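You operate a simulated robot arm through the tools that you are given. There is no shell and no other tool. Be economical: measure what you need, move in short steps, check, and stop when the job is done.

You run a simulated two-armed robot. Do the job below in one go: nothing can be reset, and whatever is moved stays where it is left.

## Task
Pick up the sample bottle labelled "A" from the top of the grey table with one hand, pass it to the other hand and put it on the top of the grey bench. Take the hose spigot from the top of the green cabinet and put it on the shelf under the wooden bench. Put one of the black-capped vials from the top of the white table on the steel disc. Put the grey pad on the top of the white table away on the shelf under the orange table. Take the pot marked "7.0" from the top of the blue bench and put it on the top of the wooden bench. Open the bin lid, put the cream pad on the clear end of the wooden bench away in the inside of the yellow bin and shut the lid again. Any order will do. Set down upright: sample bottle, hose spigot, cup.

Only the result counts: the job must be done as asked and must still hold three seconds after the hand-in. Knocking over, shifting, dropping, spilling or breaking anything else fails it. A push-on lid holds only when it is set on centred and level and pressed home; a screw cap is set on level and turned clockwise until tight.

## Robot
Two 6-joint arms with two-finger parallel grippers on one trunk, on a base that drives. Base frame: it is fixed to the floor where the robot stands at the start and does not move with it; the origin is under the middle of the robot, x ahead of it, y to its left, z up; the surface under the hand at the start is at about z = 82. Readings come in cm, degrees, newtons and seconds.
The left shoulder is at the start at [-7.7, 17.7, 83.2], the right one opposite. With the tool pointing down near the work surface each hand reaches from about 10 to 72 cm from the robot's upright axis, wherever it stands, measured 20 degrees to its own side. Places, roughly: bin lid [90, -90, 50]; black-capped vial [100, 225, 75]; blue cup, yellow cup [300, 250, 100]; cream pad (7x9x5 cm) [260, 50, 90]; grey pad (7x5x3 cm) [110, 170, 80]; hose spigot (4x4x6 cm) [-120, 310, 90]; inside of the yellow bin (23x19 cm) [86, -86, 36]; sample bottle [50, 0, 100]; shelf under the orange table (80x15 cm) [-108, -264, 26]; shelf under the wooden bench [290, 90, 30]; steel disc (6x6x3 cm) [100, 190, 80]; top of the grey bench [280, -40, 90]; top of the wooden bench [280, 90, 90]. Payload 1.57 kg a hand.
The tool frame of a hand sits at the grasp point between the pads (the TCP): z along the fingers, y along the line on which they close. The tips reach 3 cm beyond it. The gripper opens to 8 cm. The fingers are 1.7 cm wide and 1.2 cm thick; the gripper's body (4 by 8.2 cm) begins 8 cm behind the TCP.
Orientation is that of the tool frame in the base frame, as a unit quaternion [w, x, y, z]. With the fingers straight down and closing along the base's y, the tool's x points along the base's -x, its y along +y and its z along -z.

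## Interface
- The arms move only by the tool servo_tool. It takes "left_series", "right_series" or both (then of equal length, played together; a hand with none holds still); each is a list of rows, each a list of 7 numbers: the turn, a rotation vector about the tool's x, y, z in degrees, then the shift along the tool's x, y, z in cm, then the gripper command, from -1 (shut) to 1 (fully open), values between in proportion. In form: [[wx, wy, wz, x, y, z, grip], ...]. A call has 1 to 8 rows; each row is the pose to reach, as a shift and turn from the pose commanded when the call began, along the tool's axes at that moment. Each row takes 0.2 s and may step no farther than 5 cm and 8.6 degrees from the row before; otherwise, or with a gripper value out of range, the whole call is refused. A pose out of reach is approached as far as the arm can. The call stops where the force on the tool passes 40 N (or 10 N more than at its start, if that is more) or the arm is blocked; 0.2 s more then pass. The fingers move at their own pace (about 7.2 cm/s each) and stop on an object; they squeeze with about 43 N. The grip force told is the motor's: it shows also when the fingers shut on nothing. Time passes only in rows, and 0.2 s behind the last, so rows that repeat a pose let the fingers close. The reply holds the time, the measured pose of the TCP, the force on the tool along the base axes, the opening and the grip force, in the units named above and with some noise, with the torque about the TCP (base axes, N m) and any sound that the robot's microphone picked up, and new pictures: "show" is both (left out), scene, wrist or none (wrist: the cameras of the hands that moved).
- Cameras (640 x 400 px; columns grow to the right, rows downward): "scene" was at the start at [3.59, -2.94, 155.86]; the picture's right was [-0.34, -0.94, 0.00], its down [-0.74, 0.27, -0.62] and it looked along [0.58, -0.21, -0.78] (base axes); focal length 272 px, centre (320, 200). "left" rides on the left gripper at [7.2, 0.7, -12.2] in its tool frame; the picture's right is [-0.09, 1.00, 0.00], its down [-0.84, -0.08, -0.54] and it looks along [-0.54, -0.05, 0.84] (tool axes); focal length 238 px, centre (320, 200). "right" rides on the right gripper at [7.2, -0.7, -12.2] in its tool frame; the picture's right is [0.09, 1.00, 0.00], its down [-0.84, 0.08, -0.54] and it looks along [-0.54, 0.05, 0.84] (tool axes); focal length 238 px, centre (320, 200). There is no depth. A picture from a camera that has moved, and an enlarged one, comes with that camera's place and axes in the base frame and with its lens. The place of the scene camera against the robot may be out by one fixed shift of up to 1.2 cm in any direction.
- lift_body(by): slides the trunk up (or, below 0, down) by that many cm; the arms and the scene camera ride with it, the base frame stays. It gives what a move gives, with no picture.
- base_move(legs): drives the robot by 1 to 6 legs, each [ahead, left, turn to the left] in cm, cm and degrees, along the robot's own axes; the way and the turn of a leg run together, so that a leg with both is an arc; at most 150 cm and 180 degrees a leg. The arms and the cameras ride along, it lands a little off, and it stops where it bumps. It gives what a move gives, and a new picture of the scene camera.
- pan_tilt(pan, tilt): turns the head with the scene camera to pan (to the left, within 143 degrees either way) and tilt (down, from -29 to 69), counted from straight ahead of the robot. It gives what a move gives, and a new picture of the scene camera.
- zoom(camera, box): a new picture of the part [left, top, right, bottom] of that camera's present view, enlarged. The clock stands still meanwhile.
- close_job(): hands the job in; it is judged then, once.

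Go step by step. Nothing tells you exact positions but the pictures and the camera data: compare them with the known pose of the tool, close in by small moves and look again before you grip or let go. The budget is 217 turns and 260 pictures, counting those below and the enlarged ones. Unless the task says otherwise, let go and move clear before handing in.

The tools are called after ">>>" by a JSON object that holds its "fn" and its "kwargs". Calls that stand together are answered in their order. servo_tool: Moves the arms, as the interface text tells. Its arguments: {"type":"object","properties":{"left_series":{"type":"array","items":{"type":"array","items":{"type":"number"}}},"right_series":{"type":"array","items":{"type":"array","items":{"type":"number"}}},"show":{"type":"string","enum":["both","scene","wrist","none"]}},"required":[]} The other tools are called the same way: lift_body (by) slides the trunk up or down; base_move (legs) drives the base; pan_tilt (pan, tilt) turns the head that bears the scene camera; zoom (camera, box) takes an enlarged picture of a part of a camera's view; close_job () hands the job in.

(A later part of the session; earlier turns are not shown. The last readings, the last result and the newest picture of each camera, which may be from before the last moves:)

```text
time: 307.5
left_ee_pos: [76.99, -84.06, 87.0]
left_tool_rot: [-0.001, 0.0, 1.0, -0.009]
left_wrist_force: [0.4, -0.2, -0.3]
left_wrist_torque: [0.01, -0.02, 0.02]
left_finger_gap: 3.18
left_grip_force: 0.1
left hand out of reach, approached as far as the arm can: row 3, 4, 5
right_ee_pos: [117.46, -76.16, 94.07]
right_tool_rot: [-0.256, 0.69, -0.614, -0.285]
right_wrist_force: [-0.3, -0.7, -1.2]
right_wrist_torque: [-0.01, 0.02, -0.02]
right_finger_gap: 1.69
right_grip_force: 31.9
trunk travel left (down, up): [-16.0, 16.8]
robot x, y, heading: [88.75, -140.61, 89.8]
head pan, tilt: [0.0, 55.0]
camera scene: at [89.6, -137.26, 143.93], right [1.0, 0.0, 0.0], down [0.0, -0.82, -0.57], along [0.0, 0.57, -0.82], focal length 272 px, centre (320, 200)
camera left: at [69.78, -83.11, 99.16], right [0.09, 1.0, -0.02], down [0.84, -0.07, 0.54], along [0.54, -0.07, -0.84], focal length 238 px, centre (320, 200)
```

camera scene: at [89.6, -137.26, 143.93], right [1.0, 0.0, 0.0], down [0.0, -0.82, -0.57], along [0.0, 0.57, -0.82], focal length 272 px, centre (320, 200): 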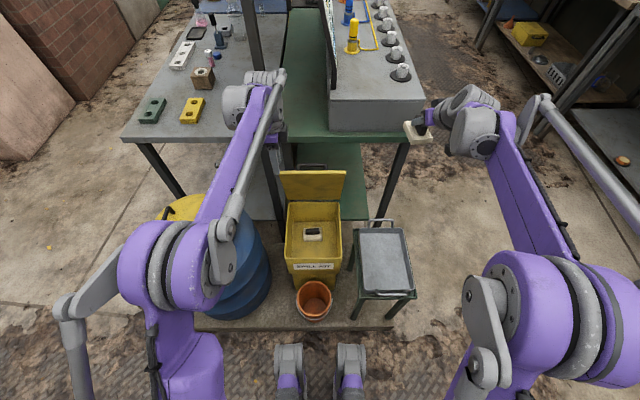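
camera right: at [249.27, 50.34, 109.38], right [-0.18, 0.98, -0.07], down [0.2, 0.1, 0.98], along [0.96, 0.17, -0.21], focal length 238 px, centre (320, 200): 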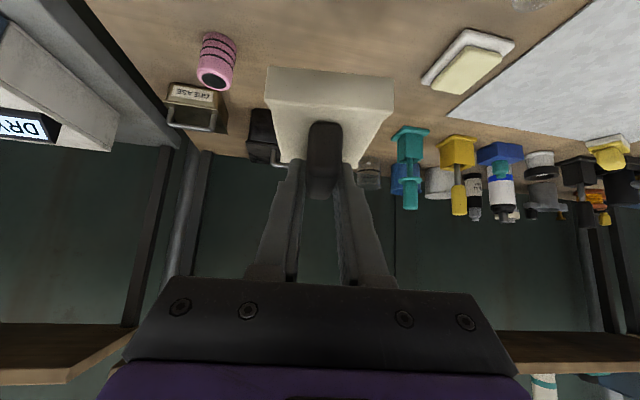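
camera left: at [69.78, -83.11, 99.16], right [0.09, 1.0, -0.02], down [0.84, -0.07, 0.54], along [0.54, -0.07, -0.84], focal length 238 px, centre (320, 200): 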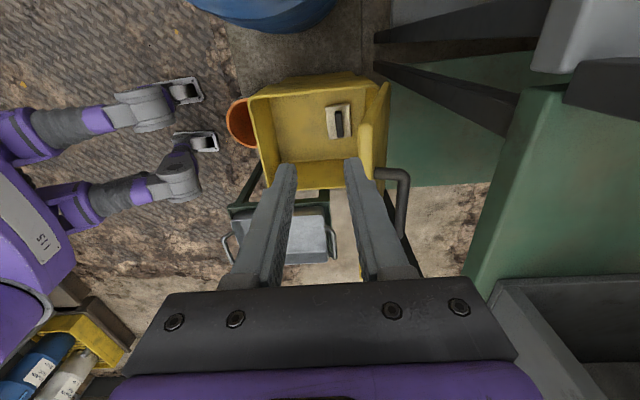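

The lid stays nearly upright. I move the left hand away over the drum and bring the right hand with the pad above the bin, turning it nearly vertical.

>>> {"fn": "servo_tool", "kwargs": {"left_series": [[0, 0, 0, 2, -3, -2, -0.2], [0, 0, 0, 5, -6, -4, -0.2], [0, 0, 0, 8, -9, -6, -0.2], [0, 0, 0, 11, -12, -8, -0.2], [0, 0, 0, 14, -15, -8, -0.2], [0, 0, 0, 17, -18, -8, -0.2]], "show": "none"}}

>>> {"fn": "servo_tool", "kwargs": {"right_series": [[0, 4.4, 0, 0.8, 4, -0.8, -1], [0, 8.8, 0, 1.6, 8, -1.6, -1], [0, 13.1, 0, 2.4, 12, -2.4, -1], [0, 17.5, 0, 3.2, 16, -3.2, -1], [0, 21.9, 0, 4, 20, -4, -1], [0, 26.3, 0, 4.8, 24, -4.8, -1], [0, 30.6, 0, 5.6, 28, -5.6, -1], [0, 35, 0, 6.4, 32, -6.4, -1]], "show": "both"}}

```text
time: 308.9
left_ee_pos: [59.99, -101.68, 95.3]
left_tool_rot: [-0.001, 0.001, 1.0, -0.009]
left_wrist_force: [0.6, 0.5, 0.5]
left_wrist_torque: [0.01, -0.01, -0.01]
left_finger_gap: 3.21
left_grip_force: 0.0
right_ee_pos: [117.5, -76.26, 94.14]
right_tool_rot: [-0.256, 0.689, -0.615, -0.285]
right_wrist_force: [0.1, 0.0, -0.2]
right_wrist_torque: [0.01, -0.01, 0.01]
right_finger_gap: 1.71
right_grip_force: 32.1
trunk travel left (down, up): [-16.0, 16.8]
robot x, y, heading: [89.01, -140.65, 89.7]
head pan, tilt: [0.0, 55.0]
```

```text
time: 310.7
left_ee_pos: [60.02, -101.65, 95.26]
left_tool_rot: [-0.001, 0.0, 1.0, -0.011]
left_wrist_force: [0.6, 0.4, -0.9]
left_wrist_torque: [0.0, -0.02, -0.01]
left_finger_gap: 3.15
left_grip_force: 0.1
right_ee_pos: [86.69, -88.77, 94.13]
right_tool_rot: [-0.06, 0.743, -0.663, -0.064]
right_wrist_force: [-0.8, 0.5, -1.1]
right_wrist_torque: [-0.01, 0.03, 0.0]
right_finger_gap: 1.72
right_grip_force: 32.1
trunk travel left (down, up): [-16.0, 16.8]
robot x, y, heading: [89.03, -140.52, 89.7]
head pan, tilt: [0.0, 55.0]
camera scene: at [89.57, -137.18, 143.92], right [1.0, 0.0, 0.0], down [0.0, -0.82, -0.57], along [0.0, 0.57, -0.82], focal length 272 px, centre (320, 200)
camera right: at [88.43, -97.78, 105.0], right [-0.98, -0.2, -0.02], down [-0.16, 0.72, 0.68], along [-0.12, 0.67, -0.73], focal length 238 px, centre (320, 200)
```

scene: 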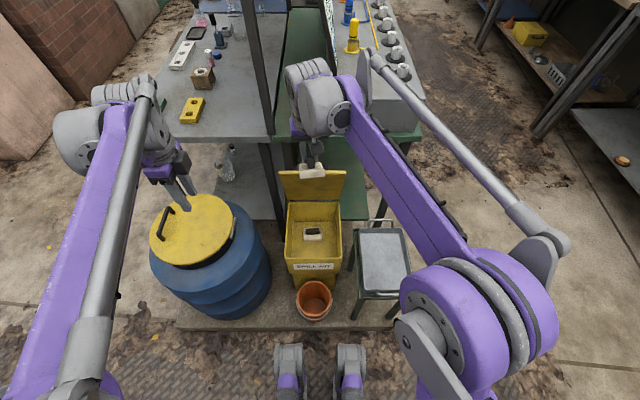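
right: 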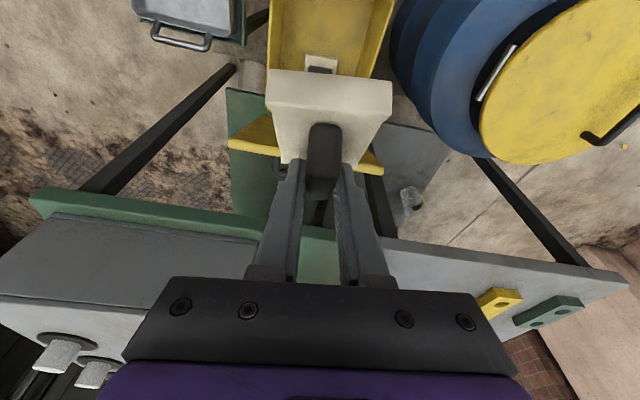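

Above the bin. I descend to about z 62 and check clearance.

>>> {"fn": "servo_tool", "kwargs": {"right_series": [[0, 0, 0, 0.6, 0.2, 4.8, -1], [0, 0, 0, 1.2, 0.4, 9.6, -1], [0, 0, 0, 1.8, 0.5, 14.4, -1], [0, 0, 0, 2.5, 0.5, 19.2, -1], [0, 0, 0, 3.2, 0.5, 24, -1], [0, 0, 0, 4.2, 0.5, 28.8, -1], [0, 0, 0, 4.5, 0.5, 31.5, -1]], "show": "both"}}

```text
time: 312.3
left_ee_pos: [59.97, -101.54, 95.33]
left_tool_rot: [-0.001, 0.001, 1.0, -0.01]
left_wrist_force: [-0.1, -0.3, 0.6]
left_wrist_torque: [0.03, 0.01, -0.02]
left_finger_gap: 3.22
left_grip_force: 0.0
right_ee_pos: [86.01, -88.01, 62.3]
right_tool_rot: [-0.058, 0.744, -0.663, -0.065]
right_wrist_force: [1.2, 0.7, -0.7]
right_wrist_torque: [0.0, 0.01, -0.02]
right_finger_gap: 1.7
right_grip_force: 31.6
trunk travel left (down, up): [-16.0, 16.8]
robot x, y, heading: [89.03, -140.75, 89.7]
head pan, tilt: [0.0, 55.0]
camera scene: at [89.64, -137.17, 143.93], right [1.0, 0.0, 0.0], down [0.0, -0.82, -0.57], along [0.0, 0.57, -0.82], focal length 272 px, centre (320, 200)
camera right: at [87.72, -96.86, 73.21], right [-0.98, -0.2, -0.02], down [-0.16, 0.72, 0.68], along [-0.13, 0.67, -0.73], focal length 238 px, centre (320, 200)
```

scene: 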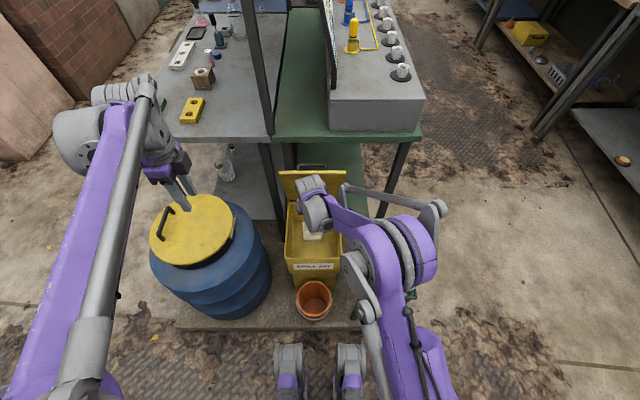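
right: 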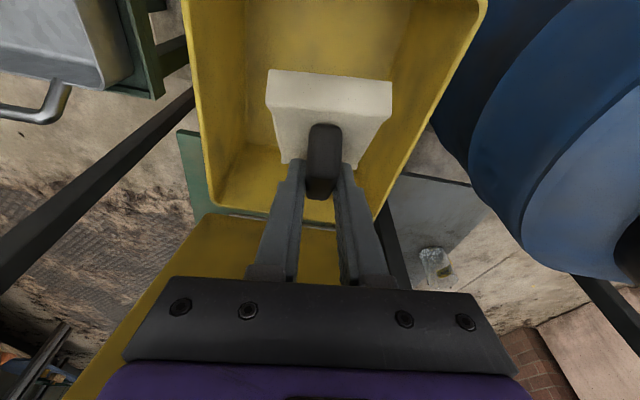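

Clear on all sides. I lower the pad into the bin front half, just above the floor.

>>> {"fn": "servo_tool", "kwargs": {"right_series": [[0, 0, 0, 1.4, 0, 4.5, -1], [0, 0, 0, 2.2, 0, 9, -1], [0, 0, 0, 3, 0, 13, -1], [0, 0, 0, 3.6, 0, 16, -1], [0, 0, 0, 3.9, 0, 17.8, -1]], "show": "wrist"}}

```text
time: 313.5
left_ee_pos: [60.06, -101.72, 95.24]
left_tool_rot: [-0.001, 0.001, 1.0, -0.011]
left_wrist_force: [-0.4, -0.5, -0.3]
left_wrist_torque: [-0.02, 0.0, 0.0]
left_finger_gap: 3.22
left_grip_force: 0.2
right_ee_pos: [86.12, -88.58, 44.01]
right_tool_rot: [-0.059, 0.743, -0.663, -0.065]
right_wrist_force: [0.7, 0.2, -1.0]
right_wrist_torque: [0.0, 0.02, 0.02]
right_finger_gap: 1.72
right_grip_force: 32.0
trunk travel left (down, up): [-16.0, 16.8]
robot x, y, heading: [89.03, -140.81, 89.7]
head pan, tilt: [0.0, 55.0]
camera right: at [87.96, -97.65, 54.88], right [-0.98, -0.2, -0.02], down [-0.16, 0.72, 0.68], along [-0.13, 0.67, -0.73], focal length 238 px, centre (320, 200)
```

right: 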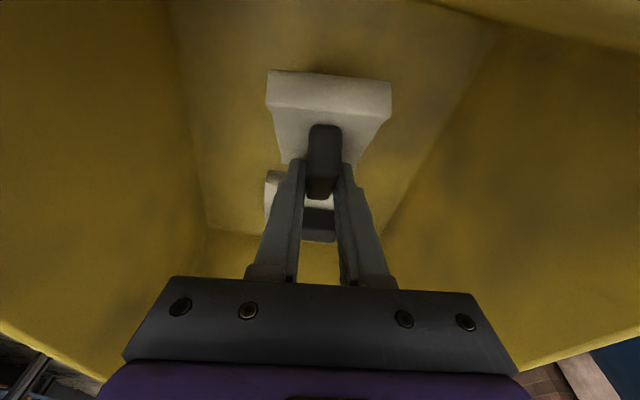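

>>> {"fn": "servo_tool", "kwargs": {"right_series": [[0, 0, 0, 0.1, 0, 0.6, -1], [0, 0, 0, 0.2, 0, 1.2, -1]], "show": "none"}}

>>> {"fn": "servo_tool", "kwargs": {"right_series": [[0, 0, 0, 0.2, 0, 0.6, -1], [0, 0, 0, 0.3, 0, 1.2, -1]], "show": "wrist"}}

```text
time: 314.1
left_ee_pos: [60.0, -101.74, 95.36]
left_tool_rot: [-0.001, 0.001, 1.0, -0.009]
left_wrist_force: [0.8, 0.1, 0.3]
left_wrist_torque: [0.01, 0.02, 0.01]
left_finger_gap: 3.22
left_grip_force: 0.1
right_ee_pos: [86.28, -88.6, 43.21]
right_tool_rot: [-0.059, 0.744, -0.663, -0.064]
right_wrist_force: [3.1, -6.9, 29.2]
right_wrist_torque: [-0.2, 0.01, -0.02]
right_finger_gap: 1.71
right_grip_force: 32.4
trunk travel left (down, up): [-16.0, 16.8]
robot x, y, heading: [89.23, -140.93, 89.7]
head pan, tilt: [0.0, 55.0]
stopped in row 2 (right hand): the force on the tool passed its limit at 42 N (the readings are from after the stop); the commanded pose is now the measured one
```

```text
time: 314.4
left_ee_pos: [60.09, -101.7, 95.32]
left_tool_rot: [-0.001, 0.0, 1.0, -0.01]
left_wrist_force: [-1.2, -0.4, 0.4]
left_wrist_torque: [0.02, -0.01, -0.02]
left_finger_gap: 3.19
left_grip_force: 0.0
right_ee_pos: [86.27, -88.6, 43.26]
right_tool_rot: [-0.059, 0.744, -0.663, -0.065]
right_wrist_force: [1.9, -5.1, 23.5]
right_wrist_torque: [-0.12, 0.0, -0.02]
right_finger_gap: 1.69
right_grip_force: 32.0
trunk travel left (down, up): [-16.0, 16.8]
robot x, y, heading: [88.77, -140.68, 89.4]
head pan, tilt: [0.0, 55.0]
stopped in row 1 (right hand): the force on the tool passed its limit at 43 N (the readings are from after the stop); the commanded pose is now the measured one
camera right: at [87.97, -97.6, 54.13], right [-0.98, -0.2, -0.02], down [-0.16, 0.71, 0.68], along [-0.13, 0.67, -0.73], focal length 238 px, centre (320, 200)
```

right: 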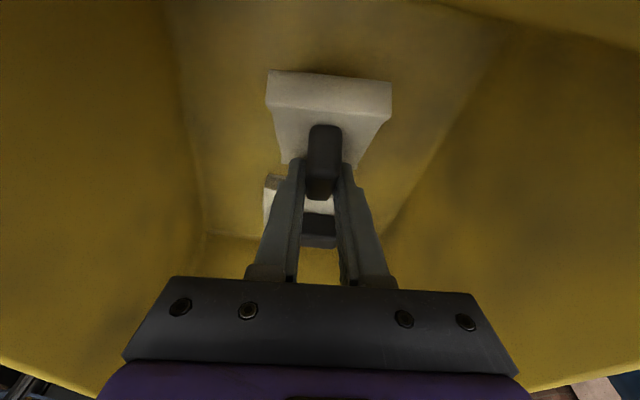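

The pad's edge touches the bin floor. I open and rise straight out.

>>> {"fn": "servo_tool", "kwargs": {"right_series": [[0, 0, 0, 0, 0, -0.2, -0.3], [0, 0, 0, 0, 0, -0.2, 0], [0, 0, 0, 0, 0, -0.2, 0], [0, 0, 0, -0.3, 0, -3, 0], [0, 0, 0, -0.9, 0, -7.5, 0], [0, 0, 0, -1.7, 0, -12, 0], [0, 0, 0, -2.5, 0, -16.5, 0], [0, 0, 0, -3.3, 0, -21, 0]], "show": "both"}}

```text
time: 316.2
left_ee_pos: [60.09, -101.67, 95.34]
left_tool_rot: [-0.001, 0.001, 1.0, -0.011]
left_wrist_force: [0.3, 0.1, -0.9]
left_wrist_torque: [0.0, 0.04, 0.0]
left_finger_gap: 3.19
left_grip_force: 0.0
right_ee_pos: [86.03, -88.85, 64.41]
right_tool_rot: [-0.06, 0.744, -0.663, -0.065]
right_wrist_force: [0.3, 0.0, 0.8]
right_wrist_torque: [0.04, -0.02, 0.01]
right_finger_gap: 4.02
right_grip_force: 0.1
trunk travel left (down, up): [-16.0, 16.8]
robot x, y, heading: [89.38, -140.55, 89.6]
head pan, tilt: [0.0, 55.0]
camera scene: at [89.65, -137.26, 143.93], right [1.0, 0.0, 0.0], down [0.0, -0.82, -0.57], along [0.0, 0.57, -0.82], focal length 272 px, centre (320, 200)
camera right: at [87.8, -97.88, 75.31], right [-0.98, -0.2, -0.02], down [-0.16, 0.71, 0.68], along [-0.12, 0.67, -0.73], focal length 238 px, centre (320, 200)
```

scene: 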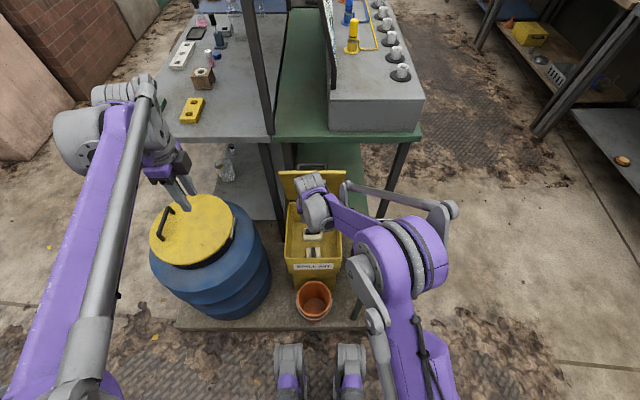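
right: 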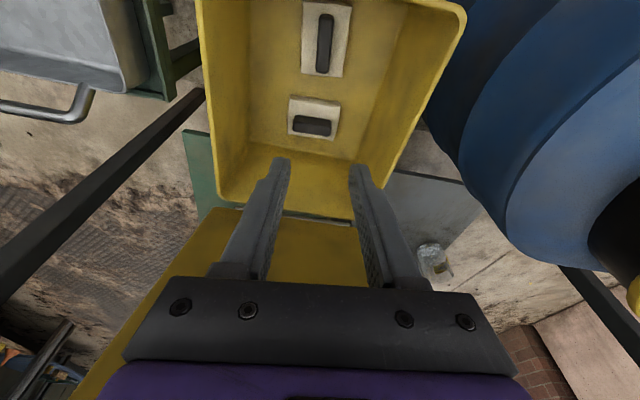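

The pad lies in the bin beside the other. Now I move the right hand up and aside so the left can take the lid handle again.

>>> {"fn": "servo_tool", "kwargs": {"right_series": [[0, 0, 0, -0.5, 0, -4.8, 0], [0, 0, 0, -1, 0, -9.6, 0], [0, 0, 0, -1, -3, -13, 0], [0, 0, 0, -1, -7, -16, 0], [0, 0, 0, 0, -11, -18, 0], [0, 0, 0, 2, -15.3, -18, 0], [0, 0, 0, 4, -19.7, -18, 0], [0, 0, 0, 6, -24, -18, 0]], "show": "none"}}

>>> {"fn": "servo_tool", "kwargs": {"left_series": [[0, 0, 0, -3.5, 3.2, 0, 0], [0, 0, 0, -7, 6.4, 0, 0], [0, 0, 0, -10.5, 9.6, 0, 0], [0, 0, 0, -14, 12.8, 0, 0], [0, 0, 0, -17.5, 16, 1, 0], [0, 0, 0, -21, 19.2, 2, 0], [0, 0, 0, -24, 22.5, 4, 0], [0, 0, 0, -26, 25.5, 7, 0]], "show": "both"}}

```text
time: 318.0
left_ee_pos: [59.97, -101.76, 95.27]
left_tool_rot: [-0.002, 0.001, 1.0, -0.011]
left_wrist_force: [0.2, 0.2, -0.5]
left_wrist_torque: [0.0, 0.02, -0.01]
left_finger_gap: 3.2
left_grip_force: 0.2
right_ee_pos: [111.18, -95.36, 81.16]
right_tool_rot: [-0.059, 0.744, -0.663, -0.065]
right_wrist_force: [-0.7, -0.6, 0.4]
right_wrist_torque: [0.02, 0.0, 0.03]
right_finger_gap: 3.98
right_grip_force: 0.0
trunk travel left (down, up): [-16.0, 16.8]
robot x, y, heading: [89.1, -140.56, 89.4]
head pan, tilt: [0.0, 55.0]
```

```text
time: 319.8
left_ee_pos: [85.19, -78.52, 87.98]
left_tool_rot: [-0.001, 0.001, 1.0, -0.011]
left_wrist_force: [-0.7, -0.2, 0.2]
left_wrist_torque: [0.05, -0.05, -0.01]
left_finger_gap: 4.02
left_grip_force: 0.1
left hand out of reach, approached as far as the arm can: row 8
right_ee_pos: [111.19, -95.42, 81.23]
right_tool_rot: [-0.06, 0.744, -0.663, -0.065]
right_wrist_force: [-0.2, -0.6, -0.2]
right_wrist_torque: [-0.01, 0.02, 0.02]
right_finger_gap: 3.99
right_grip_force: 0.0
trunk travel left (down, up): [-16.0, 16.8]
robot x, y, heading: [88.75, -140.35, 89.9]
head pan, tilt: [0.0, 55.0]
camera scene: at [89.65, -137.26, 143.93], right [1.0, 0.0, 0.0], down [0.0, -0.82, -0.57], along [0.0, 0.57, -0.82], focal length 272 px, centre (320, 200)
camera left: at [78.03, -77.67, 100.18], right [0.09, 1.0, -0.02], down [0.84, -0.07, 0.54], along [0.54, -0.07, -0.84], focal length 238 px, centre (320, 200)
```

scene: 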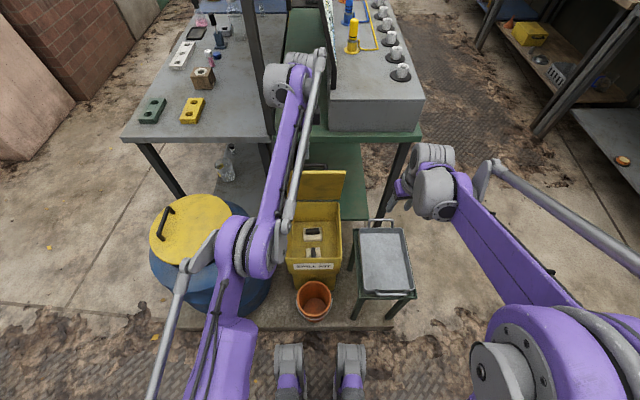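
left: 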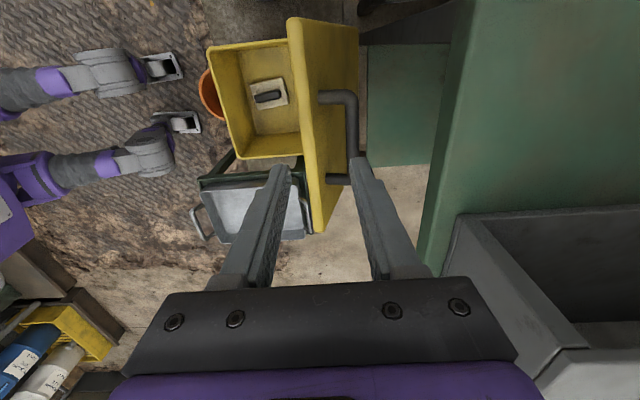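

The bar is at y≈-75.6. I align and descend over it again.

>>> {"fn": "servo_tool", "kwargs": {"left_series": [[0, 0, 0, -0.5, 1.5, 2, -0.4], [0, 0, 0, -0.9, 3.2, 4, -0.4], [0, 0, 0, -0.9, 3.2, 6, -0.4]], "show": "wrist"}}

```text
time: 320.6
left_ee_pos: [85.87, -77.05, 83.16]
left_tool_rot: [0.0, 0.001, 1.0, -0.01]
left_wrist_force: [0.4, -0.4, -0.5]
left_wrist_torque: [0.01, 0.0, 0.03]
left_finger_gap: 2.38
left_grip_force: 0.1
left hand out of reach, approached as far as the arm can: row 1, 2, 3
right_ee_pos: [111.17, -95.55, 81.3]
right_tool_rot: [-0.06, 0.744, -0.663, -0.065]
right_wrist_force: [-0.1, -0.6, 0.3]
right_wrist_torque: [0.02, -0.05, -0.01]
right_finger_gap: 4.01
right_grip_force: 0.0
trunk travel left (down, up): [-16.0, 16.8]
robot x, y, heading: [89.45, -140.35, 89.9]
head pan, tilt: [0.0, 55.0]
camera left: at [78.63, -76.14, 95.3], right [0.09, 1.0, -0.02], down [0.84, -0.07, 0.54], along [0.54, -0.07, -0.84], focal length 238 px, centre (320, 200)
```

left: 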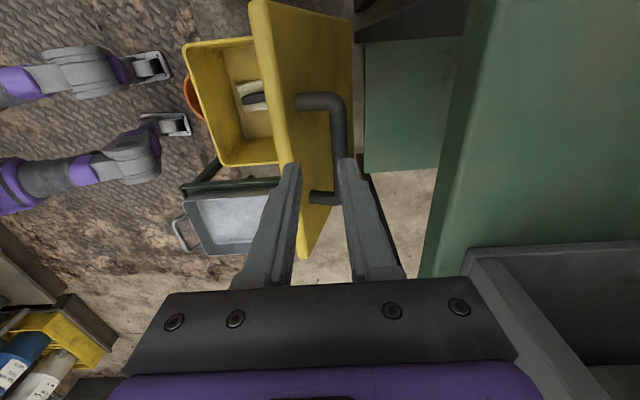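

Reach is short at this height; raising the trunk 8 cm will give the arm more forward reach.

>>> {"fn": "lift_body", "kwargs": {"by": 8}}

>>> {"fn": "servo_tool", "kwargs": {"left_series": [[0, 0, 0, 0, 1.0, 3, -0.4], [0, 0, 0, 0, 1.8, 7, -0.4]], "show": "wrist"}}

```text
time: 321.8
left_ee_pos: [85.79, -76.96, 91.24]
left_tool_rot: [-0.001, 0.001, 1.0, -0.01]
left_wrist_force: [-0.4, 0.3, 0.6]
left_wrist_torque: [0.02, -0.05, 0.01]
left_finger_gap: 2.42
left_grip_force: 0.0
right_ee_pos: [111.1, -95.29, 89.19]
right_tool_rot: [-0.059, 0.744, -0.663, -0.064]
right_wrist_force: [0.4, -1.2, -0.4]
right_wrist_torque: [0.03, -0.01, 0.0]
right_finger_gap: 3.98
right_grip_force: 0.1
trunk travel left (down, up): [-24.0, 8.8]
robot x, y, heading: [89.19, -140.66, 89.9]
head pan, tilt: [0.0, 55.0]
```

```text
time: 322.4
left_ee_pos: [85.82, -75.03, 84.17]
left_tool_rot: [-0.001, 0.0, 1.0, -0.011]
left_wrist_force: [-0.3, -0.2, -0.7]
left_wrist_torque: [-0.01, 0.02, 0.01]
left_finger_gap: 2.4
left_grip_force: 0.0
right_ee_pos: [111.02, -95.3, 89.12]
right_tool_rot: [-0.061, 0.744, -0.663, -0.064]
right_wrist_force: [0.1, 0.8, -0.4]
right_wrist_torque: [-0.02, -0.02, -0.03]
right_finger_gap: 3.99
right_grip_force: 0.0
trunk travel left (down, up): [-24.0, 8.8]
robot x, y, heading: [89.25, -140.52, 90.0]
head pan, tilt: [0.0, 55.0]
camera left: at [78.59, -74.15, 96.41], right [0.09, 1.0, -0.02], down [0.84, -0.07, 0.54], along [0.54, -0.07, -0.84], focal length 238 px, centre (320, 200)
```

left: 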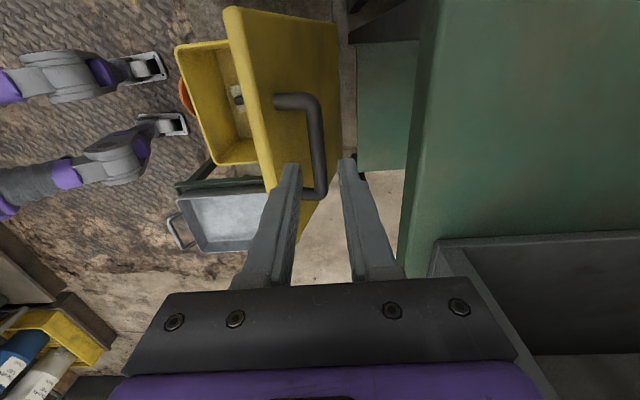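

>>> {"fn": "servo_tool", "kwargs": {"left_series": [[0, 0, 0, 0, -0.3, 3, -0.4], [0, 0, 0, 0, -0.3, 6, -0.4], [0, 0, 0, 0, -0.3, 8.2, -0.4], [0, 0, 0, 0, -0.3, 8.2, -1], [0, 0, 0, 0, -0.3, 8.2, -1], [0, 0, 0, 0, -0.3, 8.2, -1]], "show": "wrist"}}

```text
time: 323.8
left_ee_pos: [85.82, -75.59, 75.86]
left_tool_rot: [-0.002, 0.001, 1.0, -0.011]
left_wrist_force: [0.9, -1.4, -0.3]
left_wrist_torque: [-0.03, -0.08, 0.08]
left_finger_gap: 1.37
left_grip_force: 30.1
right_ee_pos: [111.03, -95.21, 89.07]
right_tool_rot: [-0.06, 0.744, -0.663, -0.065]
right_wrist_force: [-0.4, 0.1, 0.8]
right_wrist_torque: [-0.04, 0.0, 0.02]
right_finger_gap: 4.01
right_grip_force: 0.0
trunk travel left (down, up): [-24.0, 8.8]
robot x, y, heading: [88.87, -140.52, 89.7]
head pan, tilt: [0.0, 55.0]
camera left: at [78.59, -74.72, 88.15], right [0.09, 1.0, -0.02], down [0.84, -0.07, 0.54], along [0.54, -0.07, -0.84], focal length 238 px, centre (320, 200)
```

left: 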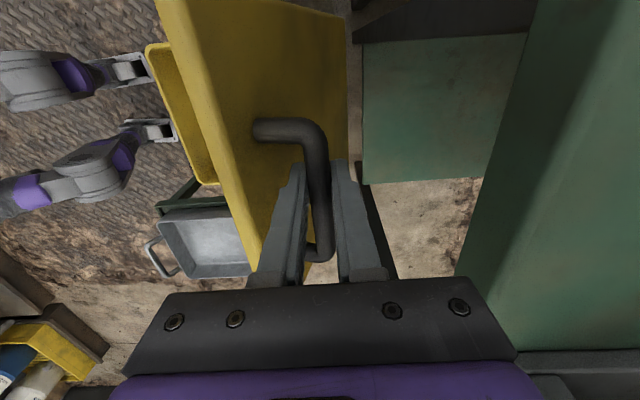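

Handle held. I bring the lid down along the reverse arc.

>>> {"fn": "servo_tool", "kwargs": {"left_series": [[0, 0, 0, 0, -1.5, 0.1, -1], [0, 0, 0, 0, -3.1, 0.4, -1], [0, 0, 0, 0, -4.8, 0.85, -1], [0, 0, 0, 0, -6.5, 1.4, -1], [0, 0, 0, 0, -8.2, 2.1, -1], [0, 0, 0, 0, -9.9, 2.9, -1], [0, 0, 0, 0, -11.4, 3.95, -1], [0, 0, 0, 0, -12.9, 5.1, -1]], "show": "none"}}

>>> {"fn": "servo_tool", "kwargs": {"left_series": [[0, 0, 0, 0, -1.3, 1.25, -1], [0, 0, 0, 0, -2.6, 2.6, -1], [0, 0, 0, 0, -3.7, 4.0, -1], [0, 0, 0, 0, -4.8, 5.6, -1], [0, 0, 0, 0, -5.6, 7.2, -1], [0, 0, 0, 0, -6.3, 8.9, -1]], "show": "both"}}

```text
time: 325.6
left_ee_pos: [85.65, -88.54, 71.14]
left_tool_rot: [0.0, 0.001, 1.0, -0.01]
left_wrist_force: [7.4, 13.8, -15.2]
left_wrist_torque: [0.17, -0.4, 0.03]
left_finger_gap: 1.35
left_grip_force: 30.1
right_ee_pos: [111.19, -95.05, 88.95]
right_tool_rot: [-0.058, 0.744, -0.663, -0.064]
right_wrist_force: [1.3, -0.2, -0.1]
right_wrist_torque: [0.0, 0.01, 0.01]
right_finger_gap: 3.98
right_grip_force: 0.0
trunk travel left (down, up): [-24.0, 8.8]
robot x, y, heading: [89.28, -140.61, 89.5]
head pan, tilt: [0.0, 55.0]
```

```text
time: 327.0
left_ee_pos: [85.75, -94.88, 62.29]
left_tool_rot: [-0.002, 0.001, 1.0, -0.009]
left_wrist_force: [-0.8, 28.6, -10.5]
left_wrist_torque: [0.43, 0.71, 0.02]
left_finger_gap: 1.33
left_grip_force: 30.0
right_ee_pos: [111.18, -95.04, 88.95]
right_tool_rot: [-0.058, 0.744, -0.663, -0.064]
right_wrist_force: [-0.7, -1.1, -0.6]
right_wrist_torque: [0.0, 0.0, 0.01]
right_finger_gap: 4.01
right_grip_force: 0.0
trunk travel left (down, up): [-24.0, 8.8]
robot x, y, heading: [88.87, -140.39, 89.6]
head pan, tilt: [0.0, 55.0]
camera scene: at [89.65, -137.44, 151.7], right [1.0, 0.0, 0.0], down [0.0, -0.82, -0.57], along [0.0, 0.57, -0.82], focal length 272 px, centre (320, 200)
camera left: at [78.55, -94.04, 74.49], right [0.09, 1.0, -0.02], down [0.84, -0.07, 0.54], along [0.54, -0.07, -0.84], focal length 238 px, centre (320, 200)
```

scene: 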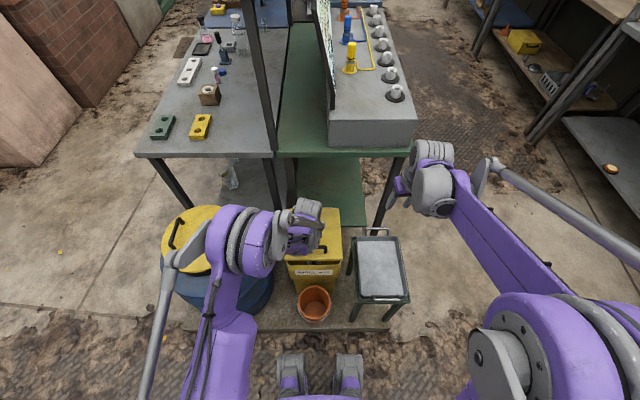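
left: 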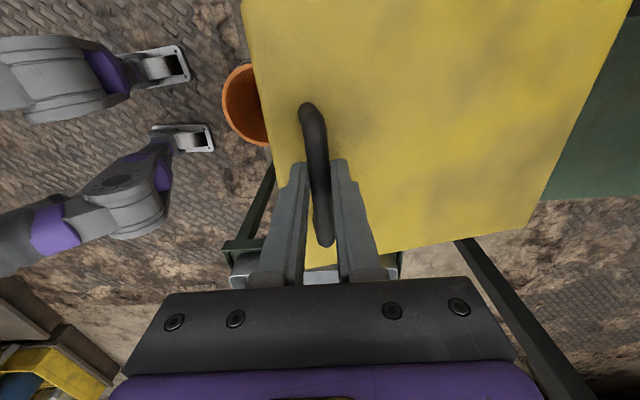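

Nearly closed. I continue straight down to fully shut.

>>> {"fn": "servo_tool", "kwargs": {"left_series": [[0, 0, 0, 0, 0.3, 1.4, -1], [0, 0, 0, 0, 0.2, 2.8, -1], [0, 0, 0, 0, 0.0, 4.2, -1], [0, 0, 0, 0, -0.2, 5.3, -1], [0, 0, 0, 0, -0.2, 5.8, -1]], "show": "wrist"}}

```text
time: 327.6
left_ee_pos: [85.77, -95.65, 59.45]
left_tool_rot: [-0.001, 0.001, 1.0, -0.019]
left_wrist_force: [-1.9, -16.2, 1.5]
left_wrist_torque: [-0.38, 0.03, 0.09]
left_finger_gap: 1.37
left_grip_force: 30.6
right_ee_pos: [111.01, -95.35, 89.21]
right_tool_rot: [-0.06, 0.744, -0.662, -0.065]
right_wrist_force: [-0.2, 0.3, 0.9]
right_wrist_torque: [0.0, -0.01, 0.02]
right_finger_gap: 3.96
right_grip_force: 0.0
trunk travel left (down, up): [-24.0, 8.8]
robot x, y, heading: [88.84, -140.37, 89.7]
head pan, tilt: [0.0, 55.0]
stopped in row 3 (left hand): the force on the tool passed its limit at 44 N (the readings are from after the stop); the commanded pose is now the measured one
camera left: at [78.54, -94.63, 71.63], right [0.09, 0.99, -0.04], down [0.84, -0.06, 0.54], along [0.54, -0.08, -0.84], focal length 238 px, centre (320, 200)
```

left: 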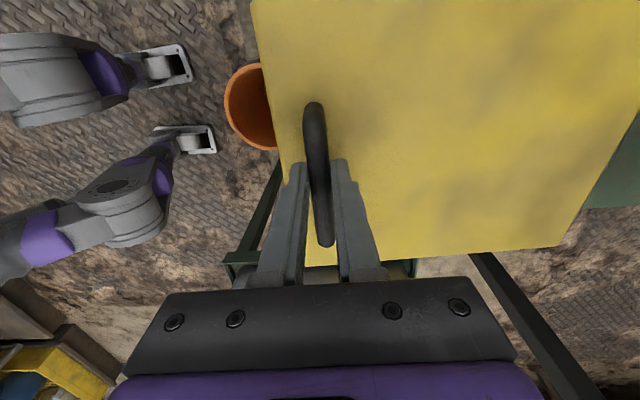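

>>> {"fn": "servo_tool", "kwargs": {"left_series": [[0, 0, 0, 0, -0.3, 0.6, -1], [0, 0, 0, 0, -0.4, 1.2, -1], [0, 0, 0, 0, -0.5, 1.8, -1], [0, 0, 0, 0, -0.5, 2.4, -1], [0, 0, 0, 0, -0.5, 2.8, -1]], "show": "none"}}

>>> {"fn": "servo_tool", "kwargs": {"left_series": [[0, 0, 0, 0, 0, 0.5, -1], [0, 0, 0, 0, 0, 1, -1], [0, 0, 0, 0, 0, 1.5, -1]], "show": "none"}}

```text
time: 328.9
left_ee_pos: [85.71, -96.04, 56.67]
left_tool_rot: [-0.001, 0.001, 1.0, -0.016]
left_wrist_force: [-1.1, 5.7, 21.7]
left_wrist_torque: [0.02, 0.02, 0.03]
left_finger_gap: 1.39
left_grip_force: 30.4
right_ee_pos: [110.97, -95.28, 89.06]
right_tool_rot: [-0.06, 0.743, -0.664, -0.064]
right_wrist_force: [-0.6, 0.4, 0.1]
right_wrist_torque: [-0.06, 0.02, 0.04]
right_finger_gap: 3.99
right_grip_force: 0.0
trunk travel left (down, up): [-24.0, 8.8]
robot x, y, heading: [88.58, -140.65, 89.7]
head pan, tilt: [0.0, 55.0]
```

```text
time: 329.2
left_ee_pos: [85.77, -96.04, 56.5]
left_tool_rot: [-0.001, 0.001, 1.0, -0.015]
left_wrist_force: [0.0, -0.5, 21.7]
left_wrist_torque: [0.52, -0.04, 0.08]
left_finger_gap: 1.38
left_grip_force: 29.8
right_ee_pos: [111.01, -95.33, 89.25]
right_tool_rot: [-0.06, 0.744, -0.663, -0.064]
right_wrist_force: [0.6, -0.2, 0.4]
right_wrist_torque: [0.01, 0.01, 0.0]
right_finger_gap: 3.99
right_grip_force: 0.0
trunk travel left (down, up): [-24.0, 8.8]
robot x, y, heading: [89.38, -140.49, 89.5]
head pan, tilt: [0.0, 55.0]
stopped in row 1 (left hand): the force on the tool passed its limit at 50 N (the readings are from after the stop); the commanded pose is now the measured one
```

The lid is shut (hard stop at 56.5). I release, rise, and back the base away.

>>> {"fn": "servo_tool", "kwargs": {"left_series": [[0, 0, 0, 0, 0, -0.1, -0.2], [0, 0, 0, 0, 0, -0.1, -0.2], [0, 0, 0, 0, 0, -3, -0.2], [0, 0, 0, 0, 0, -7.5, -0.2], [0, 0, 0, 0, 0, -12, -0.2], [0, 0, 0, 0, 0, -16.5, -0.2], [0, 0, 0, 0, 0, -21, -0.2], [0, 0, 0, 0, 0, -25.5, -0.2]], "show": "none"}}

>>> {"fn": "base_move", "kwargs": {"legs": [[-30, 0, 0]]}}

>>> {"fn": "zoom", "kwargs": {"camera": "scene", "box": [240, 110, 400, 270]}}

```text
time: 331.0
left_ee_pos: [86.02, -95.34, 82.26]
left_tool_rot: [-0.001, 0.001, 1.0, -0.016]
left_wrist_force: [-0.2, -0.8, -0.1]
left_wrist_torque: [-0.04, 0.03, -0.01]
left_finger_gap: 3.23
left_grip_force: 0.1
right_ee_pos: [111.03, -95.33, 89.08]
right_tool_rot: [-0.06, 0.744, -0.663, -0.065]
right_wrist_force: [-0.2, -0.9, 1.1]
right_wrist_torque: [0.03, -0.01, -0.02]
right_finger_gap: 3.98
right_grip_force: 0.0
trunk travel left (down, up): [-24.0, 8.8]
robot x, y, heading: [88.73, -140.7, 89.8]
head pan, tilt: [0.0, 55.0]
```

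```text
time: 333.1
left_ee_pos: [85.97, -125.13, 82.09]
left_tool_rot: [-0.001, 0.004, 1.0, -0.016]
left_wrist_force: [-0.2, -0.2, 1.1]
left_wrist_torque: [0.0, 0.02, -0.01]
left_finger_gap: 3.2
left_grip_force: 0.0
right_ee_pos: [111.1, -125.36, 89.16]
right_tool_rot: [-0.06, 0.741, -0.666, -0.064]
right_wrist_force: [0.7, 0.3, 1.0]
right_wrist_torque: [0.03, 0.0, 0.02]
right_finger_gap: 3.99
right_grip_force: 0.1
trunk travel left (down, up): [-24.0, 8.8]
robot x, y, heading: [88.68, -170.93, 89.3]
head pan, tilt: [0.0, 55.0]
camera scene: at [89.41, -167.87, 151.71], right [1.0, -0.01, 0.0], down [-0.01, -0.82, -0.57], along [0.01, 0.57, -0.82], focal length 272 px, centre (320, 200)
```

scene: 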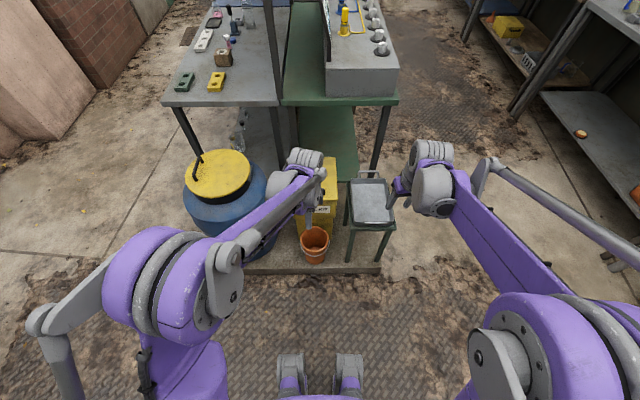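

```text
2.50 times, centred on (320, 190) of scene
camera zoom: at [89.41, -167.87, 151.71], right [1.0, -0.01, 0.0], down [-0.01, -0.82, -0.57], along [0.01, 0.57, -0.82], focal length 680 px, centre (320, 225)
```

zoom: 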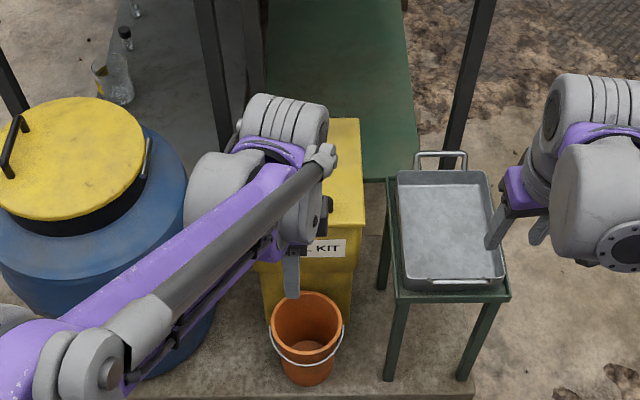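

The bin is shut and clear. Now I untwist the left hand, raise the trunk, and drive up the aisle toward the white table.

>>> {"fn": "servo_tool", "kwargs": {"left_series": [[0, 0, -8, 0, 0, -1, 0], [0, 0, -16, 0, 0, -2, 0], [0, 0, -24, 0, 0, -3, 0], [0, 0, -32, 0, 0, -4, 0], [0, 0, -40, 0, 0, -5, 0], [0, 0, -48, 0, 0, -6, 0], [0, 0, -56, 0, 0, -7, 0], [0, 0, -64, 0, 0, -8, 0]], "right_series": [[0, -4, 0, 0, 0, -1, 0], [0, -8, 0, 0, 0, -2, 0], [0, -12, 0, 0, 0, -3, 0], [0, -16, 0, 0, 0, -4, 0], [0, -20, 0, 0, 0, -5, 0], [0, -24, 0, 0, 0, -5, 0], [0, -28, 0, 0, 0, -5, 0], [0, -32, 0, 0, 0, -5, 0]], "show": "none"}}

>>> {"fn": "servo_tool", "kwargs": {"left_series": [[0, 0, -8, -3, 1, 0, 0], [0, 0, -16, -6, 2, 0, 0], [0, 0, -24, -9, 3, 0, 0], [0, 0, -26, -12, 4, 0, 0]], "show": "none"}}

>>> {"fn": "lift_body", "kwargs": {"by": 8}}

>>> {"fn": "base_move", "kwargs": {"legs": [[0, -80, 0.7], [150, 0, 0], [150, 0, 0], [64, 0, 0]]}}

```text
time: 334.9
left_ee_pos: [85.98, -124.8, 90.09]
left_tool_rot: [-0.009, -0.527, 0.85, -0.014]
left_wrist_force: [-1.0, -0.9, 0.0]
left_wrist_torque: [-0.01, -0.01, 0.0]
left_finger_gap: 4.01
left_grip_force: 0.1
right_ee_pos: [111.14, -126.27, 94.03]
right_tool_rot: [-0.241, 0.695, -0.623, -0.268]
right_wrist_force: [-0.4, -0.4, -0.2]
right_wrist_torque: [-0.02, 0.01, 0.02]
right_finger_gap: 4.01
right_grip_force: 0.0
trunk travel left (down, up): [-24.0, 8.8]
robot x, y, heading: [88.87, -170.4, 89.4]
head pan, tilt: [0.0, 55.0]
```

```text
time: 335.9
left_ee_pos: [87.97, -112.18, 89.85]
left_tool_rot: [-0.012, -0.704, 0.71, -0.01]
left_wrist_force: [0.3, 0.7, -0.1]
left_wrist_torque: [0.03, 0.0, -0.02]
left_finger_gap: 3.99
left_grip_force: 0.0
right_ee_pos: [111.23, -126.14, 93.92]
right_tool_rot: [-0.241, 0.695, -0.624, -0.265]
right_wrist_force: [-0.5, -0.5, 0.5]
right_wrist_torque: [-0.03, -0.04, -0.01]
right_finger_gap: 3.98
right_grip_force: 0.0
trunk travel left (down, up): [-24.0, 8.8]
robot x, y, heading: [88.64, -170.79, 89.3]
head pan, tilt: [0.0, 55.0]
```

```text
time: 337.0
left_ee_pos: [87.77, -112.59, 97.73]
left_tool_rot: [-0.012, -0.704, 0.71, -0.011]
left_wrist_force: [-0.2, 0.2, -0.1]
left_wrist_torque: [0.0, -0.01, 0.01]
left_finger_gap: 3.99
left_grip_force: 0.1
right_ee_pos: [111.11, -126.18, 102.0]
right_tool_rot: [-0.241, 0.695, -0.623, -0.266]
right_wrist_force: [0.0, -0.2, 0.0]
right_wrist_torque: [0.05, 0.0, 0.01]
right_finger_gap: 3.99
right_grip_force: 0.1
trunk travel left (down, up): [-32.0, 0.8]
robot x, y, heading: [88.67, -170.5, 89.5]
head pan, tilt: [0.0, 55.0]
```

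```text
time: 361.7
left_ee_pos: [159.04, 248.49, 97.71]
left_tool_rot: [0.012, 0.72, -0.694, 0.011]
left_wrist_force: [-0.6, 0.2, -0.5]
left_wrist_torque: [-0.02, 0.0, 0.0]
left_finger_gap: 4.0
left_grip_force: 0.0
right_ee_pos: [182.99, 235.81, 101.88]
right_tool_rot: [-0.235, 0.708, -0.608, -0.271]
right_wrist_force: [0.0, 0.4, 0.4]
right_wrist_torque: [0.01, -0.01, 0.03]
right_finger_gap: 3.99
right_grip_force: 0.0
trunk travel left (down, up): [-32.0, 0.8]
robot x, y, heading: [162.74, 190.12, 91.8]
head pan, tilt: [0.0, 55.0]
camera scene: at [163.2, 192.92, 160.27], right [1.0, 0.03, 0.0], down [0.03, -0.82, -0.57], along [-0.02, 0.57, -0.82], focal length 272 px, centre (320, 200)
```

scene: 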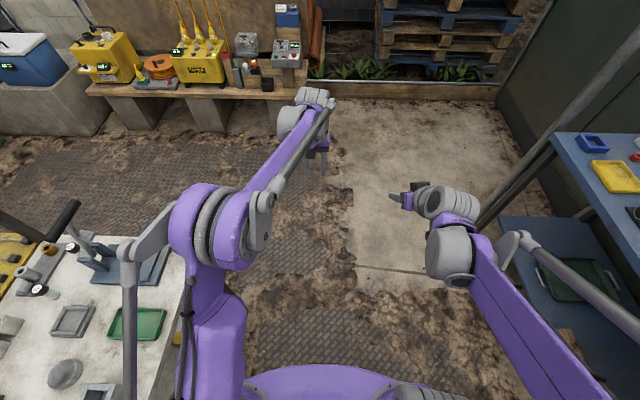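

The white table is at my left (edge x≈125). I raise the hands, shift away, turn to face it and look.

>>> {"fn": "servo_tool", "kwargs": {"left_series": [[0, 0, 0, 2, 0, -4, 0], [0, 0, 0, 4, 0, -8, 0], [0, 0, 0, 6, 0, -11, 0]], "show": "none"}}

>>> {"fn": "base_move", "kwargs": {"legs": [[0, -16, 0], [0, 0, 88]]}}

>>> {"fn": "pan_tilt", "kwargs": {"pan": 0, "tilt": 42}}

```text
time: 362.5
left_ee_pos: [159.21, 242.71, 109.04]
left_tool_rot: [0.011, 0.72, -0.694, 0.01]
left_wrist_force: [0.2, 0.4, -0.5]
left_wrist_torque: [0.0, -0.02, 0.02]
left_finger_gap: 3.99
left_grip_force: 0.1
right_ee_pos: [183.01, 235.82, 102.14]
right_tool_rot: [-0.235, 0.709, -0.607, -0.271]
right_wrist_force: [0.4, -0.2, -0.6]
right_wrist_torque: [-0.02, 0.01, -0.03]
right_finger_gap: 3.99
right_grip_force: 0.1
trunk travel left (down, up): [-32.0, 0.8]
robot x, y, heading: [162.59, 190.77, 91.8]
head pan, tilt: [0.0, 55.0]
```

```text
time: 368.3
left_ee_pos: [125.92, 189.54, 108.96]
left_tool_rot: [0.0, 1.0, -0.002, 0.016]
left_wrist_force: [0.1, 0.2, 0.8]
left_wrist_torque: [0.01, 0.0, -0.04]
left_finger_gap: 3.99
left_grip_force: 0.1
right_ee_pos: [134.08, 213.16, 102.15]
right_tool_rot: [0.02, 0.932, 0.054, -0.359]
right_wrist_force: [0.0, 0.8, 0.0]
right_wrist_torque: [0.0, -0.01, -0.03]
right_finger_gap: 4.02
right_grip_force: 0.1
trunk travel left (down, up): [-32.0, 0.8]
robot x, y, heading: [178.29, 191.07, 179.8]
head pan, tilt: [0.0, 55.0]
camera scene: at [176.2, 190.59, 160.28], right [0.01, 1.0, 0.0], down [0.82, 0.0, -0.57], along [-0.57, 0.0, -0.82], focal length 272 px, centre (320, 200)
```

scene: 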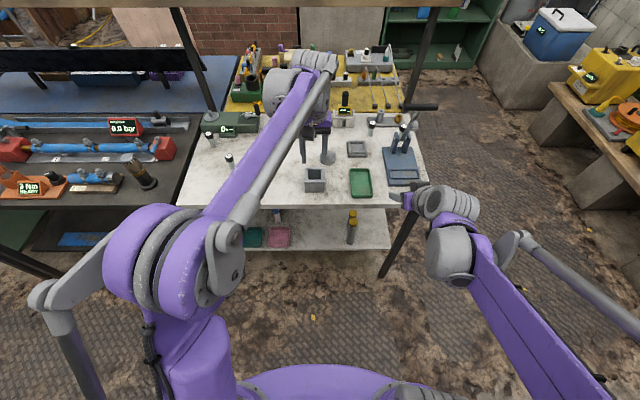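

```text
time: 369.0
left_ee_pos: [125.88, 189.6, 108.86]
left_tool_rot: [0.001, 1.0, -0.001, 0.016]
left_wrist_force: [0.5, 0.5, -0.3]
left_wrist_torque: [0.01, -0.01, 0.01]
left_finger_gap: 4.0
left_grip_force: 0.2
right_ee_pos: [133.89, 213.06, 102.05]
right_tool_rot: [0.02, 0.932, 0.054, -0.359]
right_wrist_force: [0.5, -0.8, -0.6]
right_wrist_torque: [0.02, -0.02, -0.01]
right_finger_gap: 4.02
right_grip_force: 0.0
trunk travel left (down, up): [-32.0, 0.8]
robot x, y, heading: [178.47, 191.0, 179.5]
head pan, tilt: [0.0, 42.0]
camera scene: at [175.05, 190.6, 162.05], right [0.01, 1.0, 0.0], down [0.67, 0.0, -0.74], along [-0.74, 0.0, -0.67], focal length 272 px, centre (320, 200)
```

scene: 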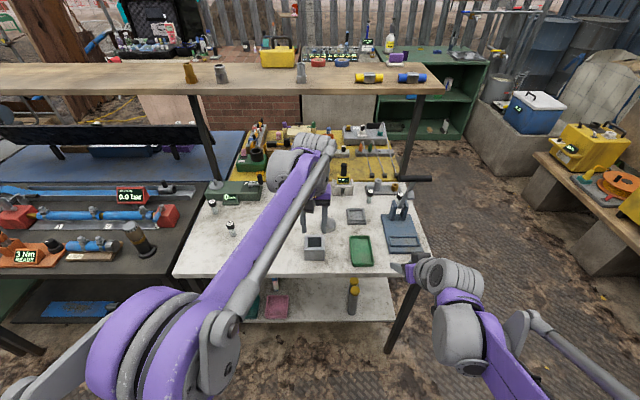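

>>> {"fn": "zoom", "kwargs": {"camera": "scene", "box": [170, 150, 440, 290]}}

```text
2.37 times, centred on (305, 220) of scene
camera zoom: at [175.05, 190.6, 162.05], right [0.01, 1.0, 0.0], down [0.67, 0.0, -0.74], along [-0.74, 0.0, -0.67], focal length 645 px, centre (356, 153)
```

zoom: 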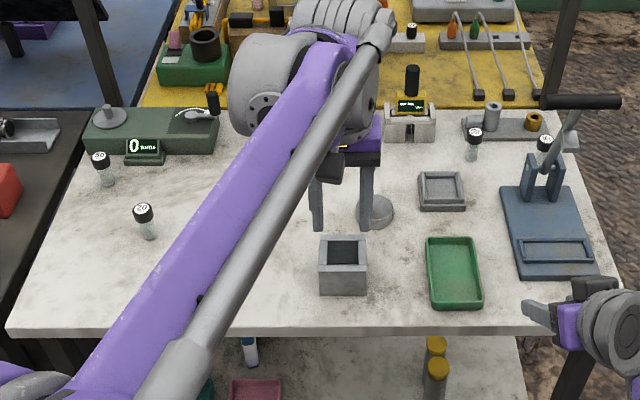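

Black-capped vials stand at about (82,213), (102,154) and (98,142); the steel disc is near (98.5,194). The grey pad is likely hidden behind my left arm, so I raise that arm aside and look again.

>>> {"fn": "servo_tool", "kwargs": {"left_series": [[0, 0, 0, 0, 4, 0, 0.3], [0, 0, 0, 0, 8, 0, 0.3], [0, 0, 0, 0, 12, 0, 0.3], [0, 0, 0, 0, 16, 0, 0.3], [0, 0, 0, 0, 20, 0, 0.3], [0, 0, 0, 0, 24, 0, 0.3]], "show": "scene"}}

>>> {"fn": "zoom", "kwargs": {"camera": "scene", "box": [170, 150, 440, 290]}}

```text
time: 370.4
left_ee_pos: [125.93, 165.42, 108.86]
left_tool_rot: [0.002, 1.0, -0.002, 0.016]
left_wrist_force: [-0.1, -0.7, -0.5]
left_wrist_torque: [0.03, 0.02, 0.04]
left_finger_gap: 5.19
left_grip_force: 0.1
right_ee_pos: [134.03, 213.06, 102.08]
right_tool_rot: [0.019, 0.932, 0.054, -0.358]
right_wrist_force: [0.7, -0.7, -0.2]
right_wrist_torque: [0.0, 0.01, 0.01]
right_finger_gap: 3.96
right_grip_force: 0.0
trunk travel left (down, up): [-32.0, 0.8]
robot x, y, heading: [178.53, 190.76, 179.7]
head pan, tilt: [0.0, 42.0]
camera scene: at [175.05, 190.48, 162.06], right [0.01, 1.0, 0.0], down [0.67, 0.0, -0.74], along [-0.74, 0.0, -0.67], focal length 272 px, centre (320, 200)
```

scene: 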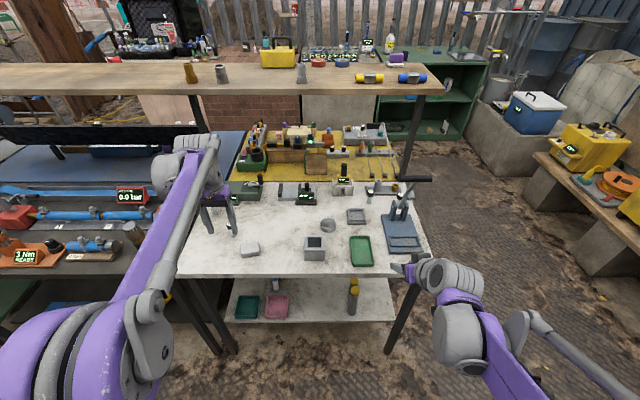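

```text
2.37 times, centred on (305, 220) of scene
camera zoom: at [175.05, 190.48, 162.06], right [0.01, 1.0, 0.0], down [0.67, 0.0, -0.74], along [-0.74, 0.0, -0.67], focal length 645 px, centre (356, 153)
```

zoom: 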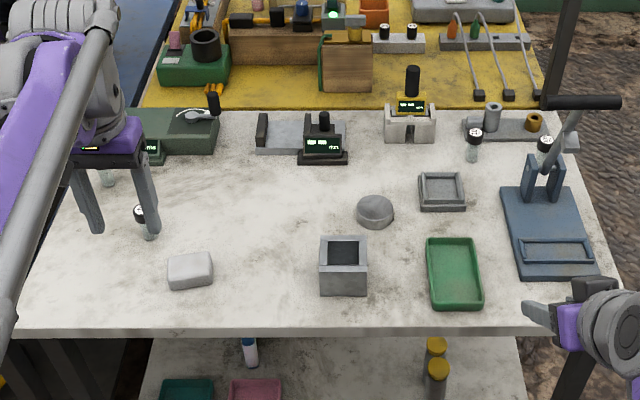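

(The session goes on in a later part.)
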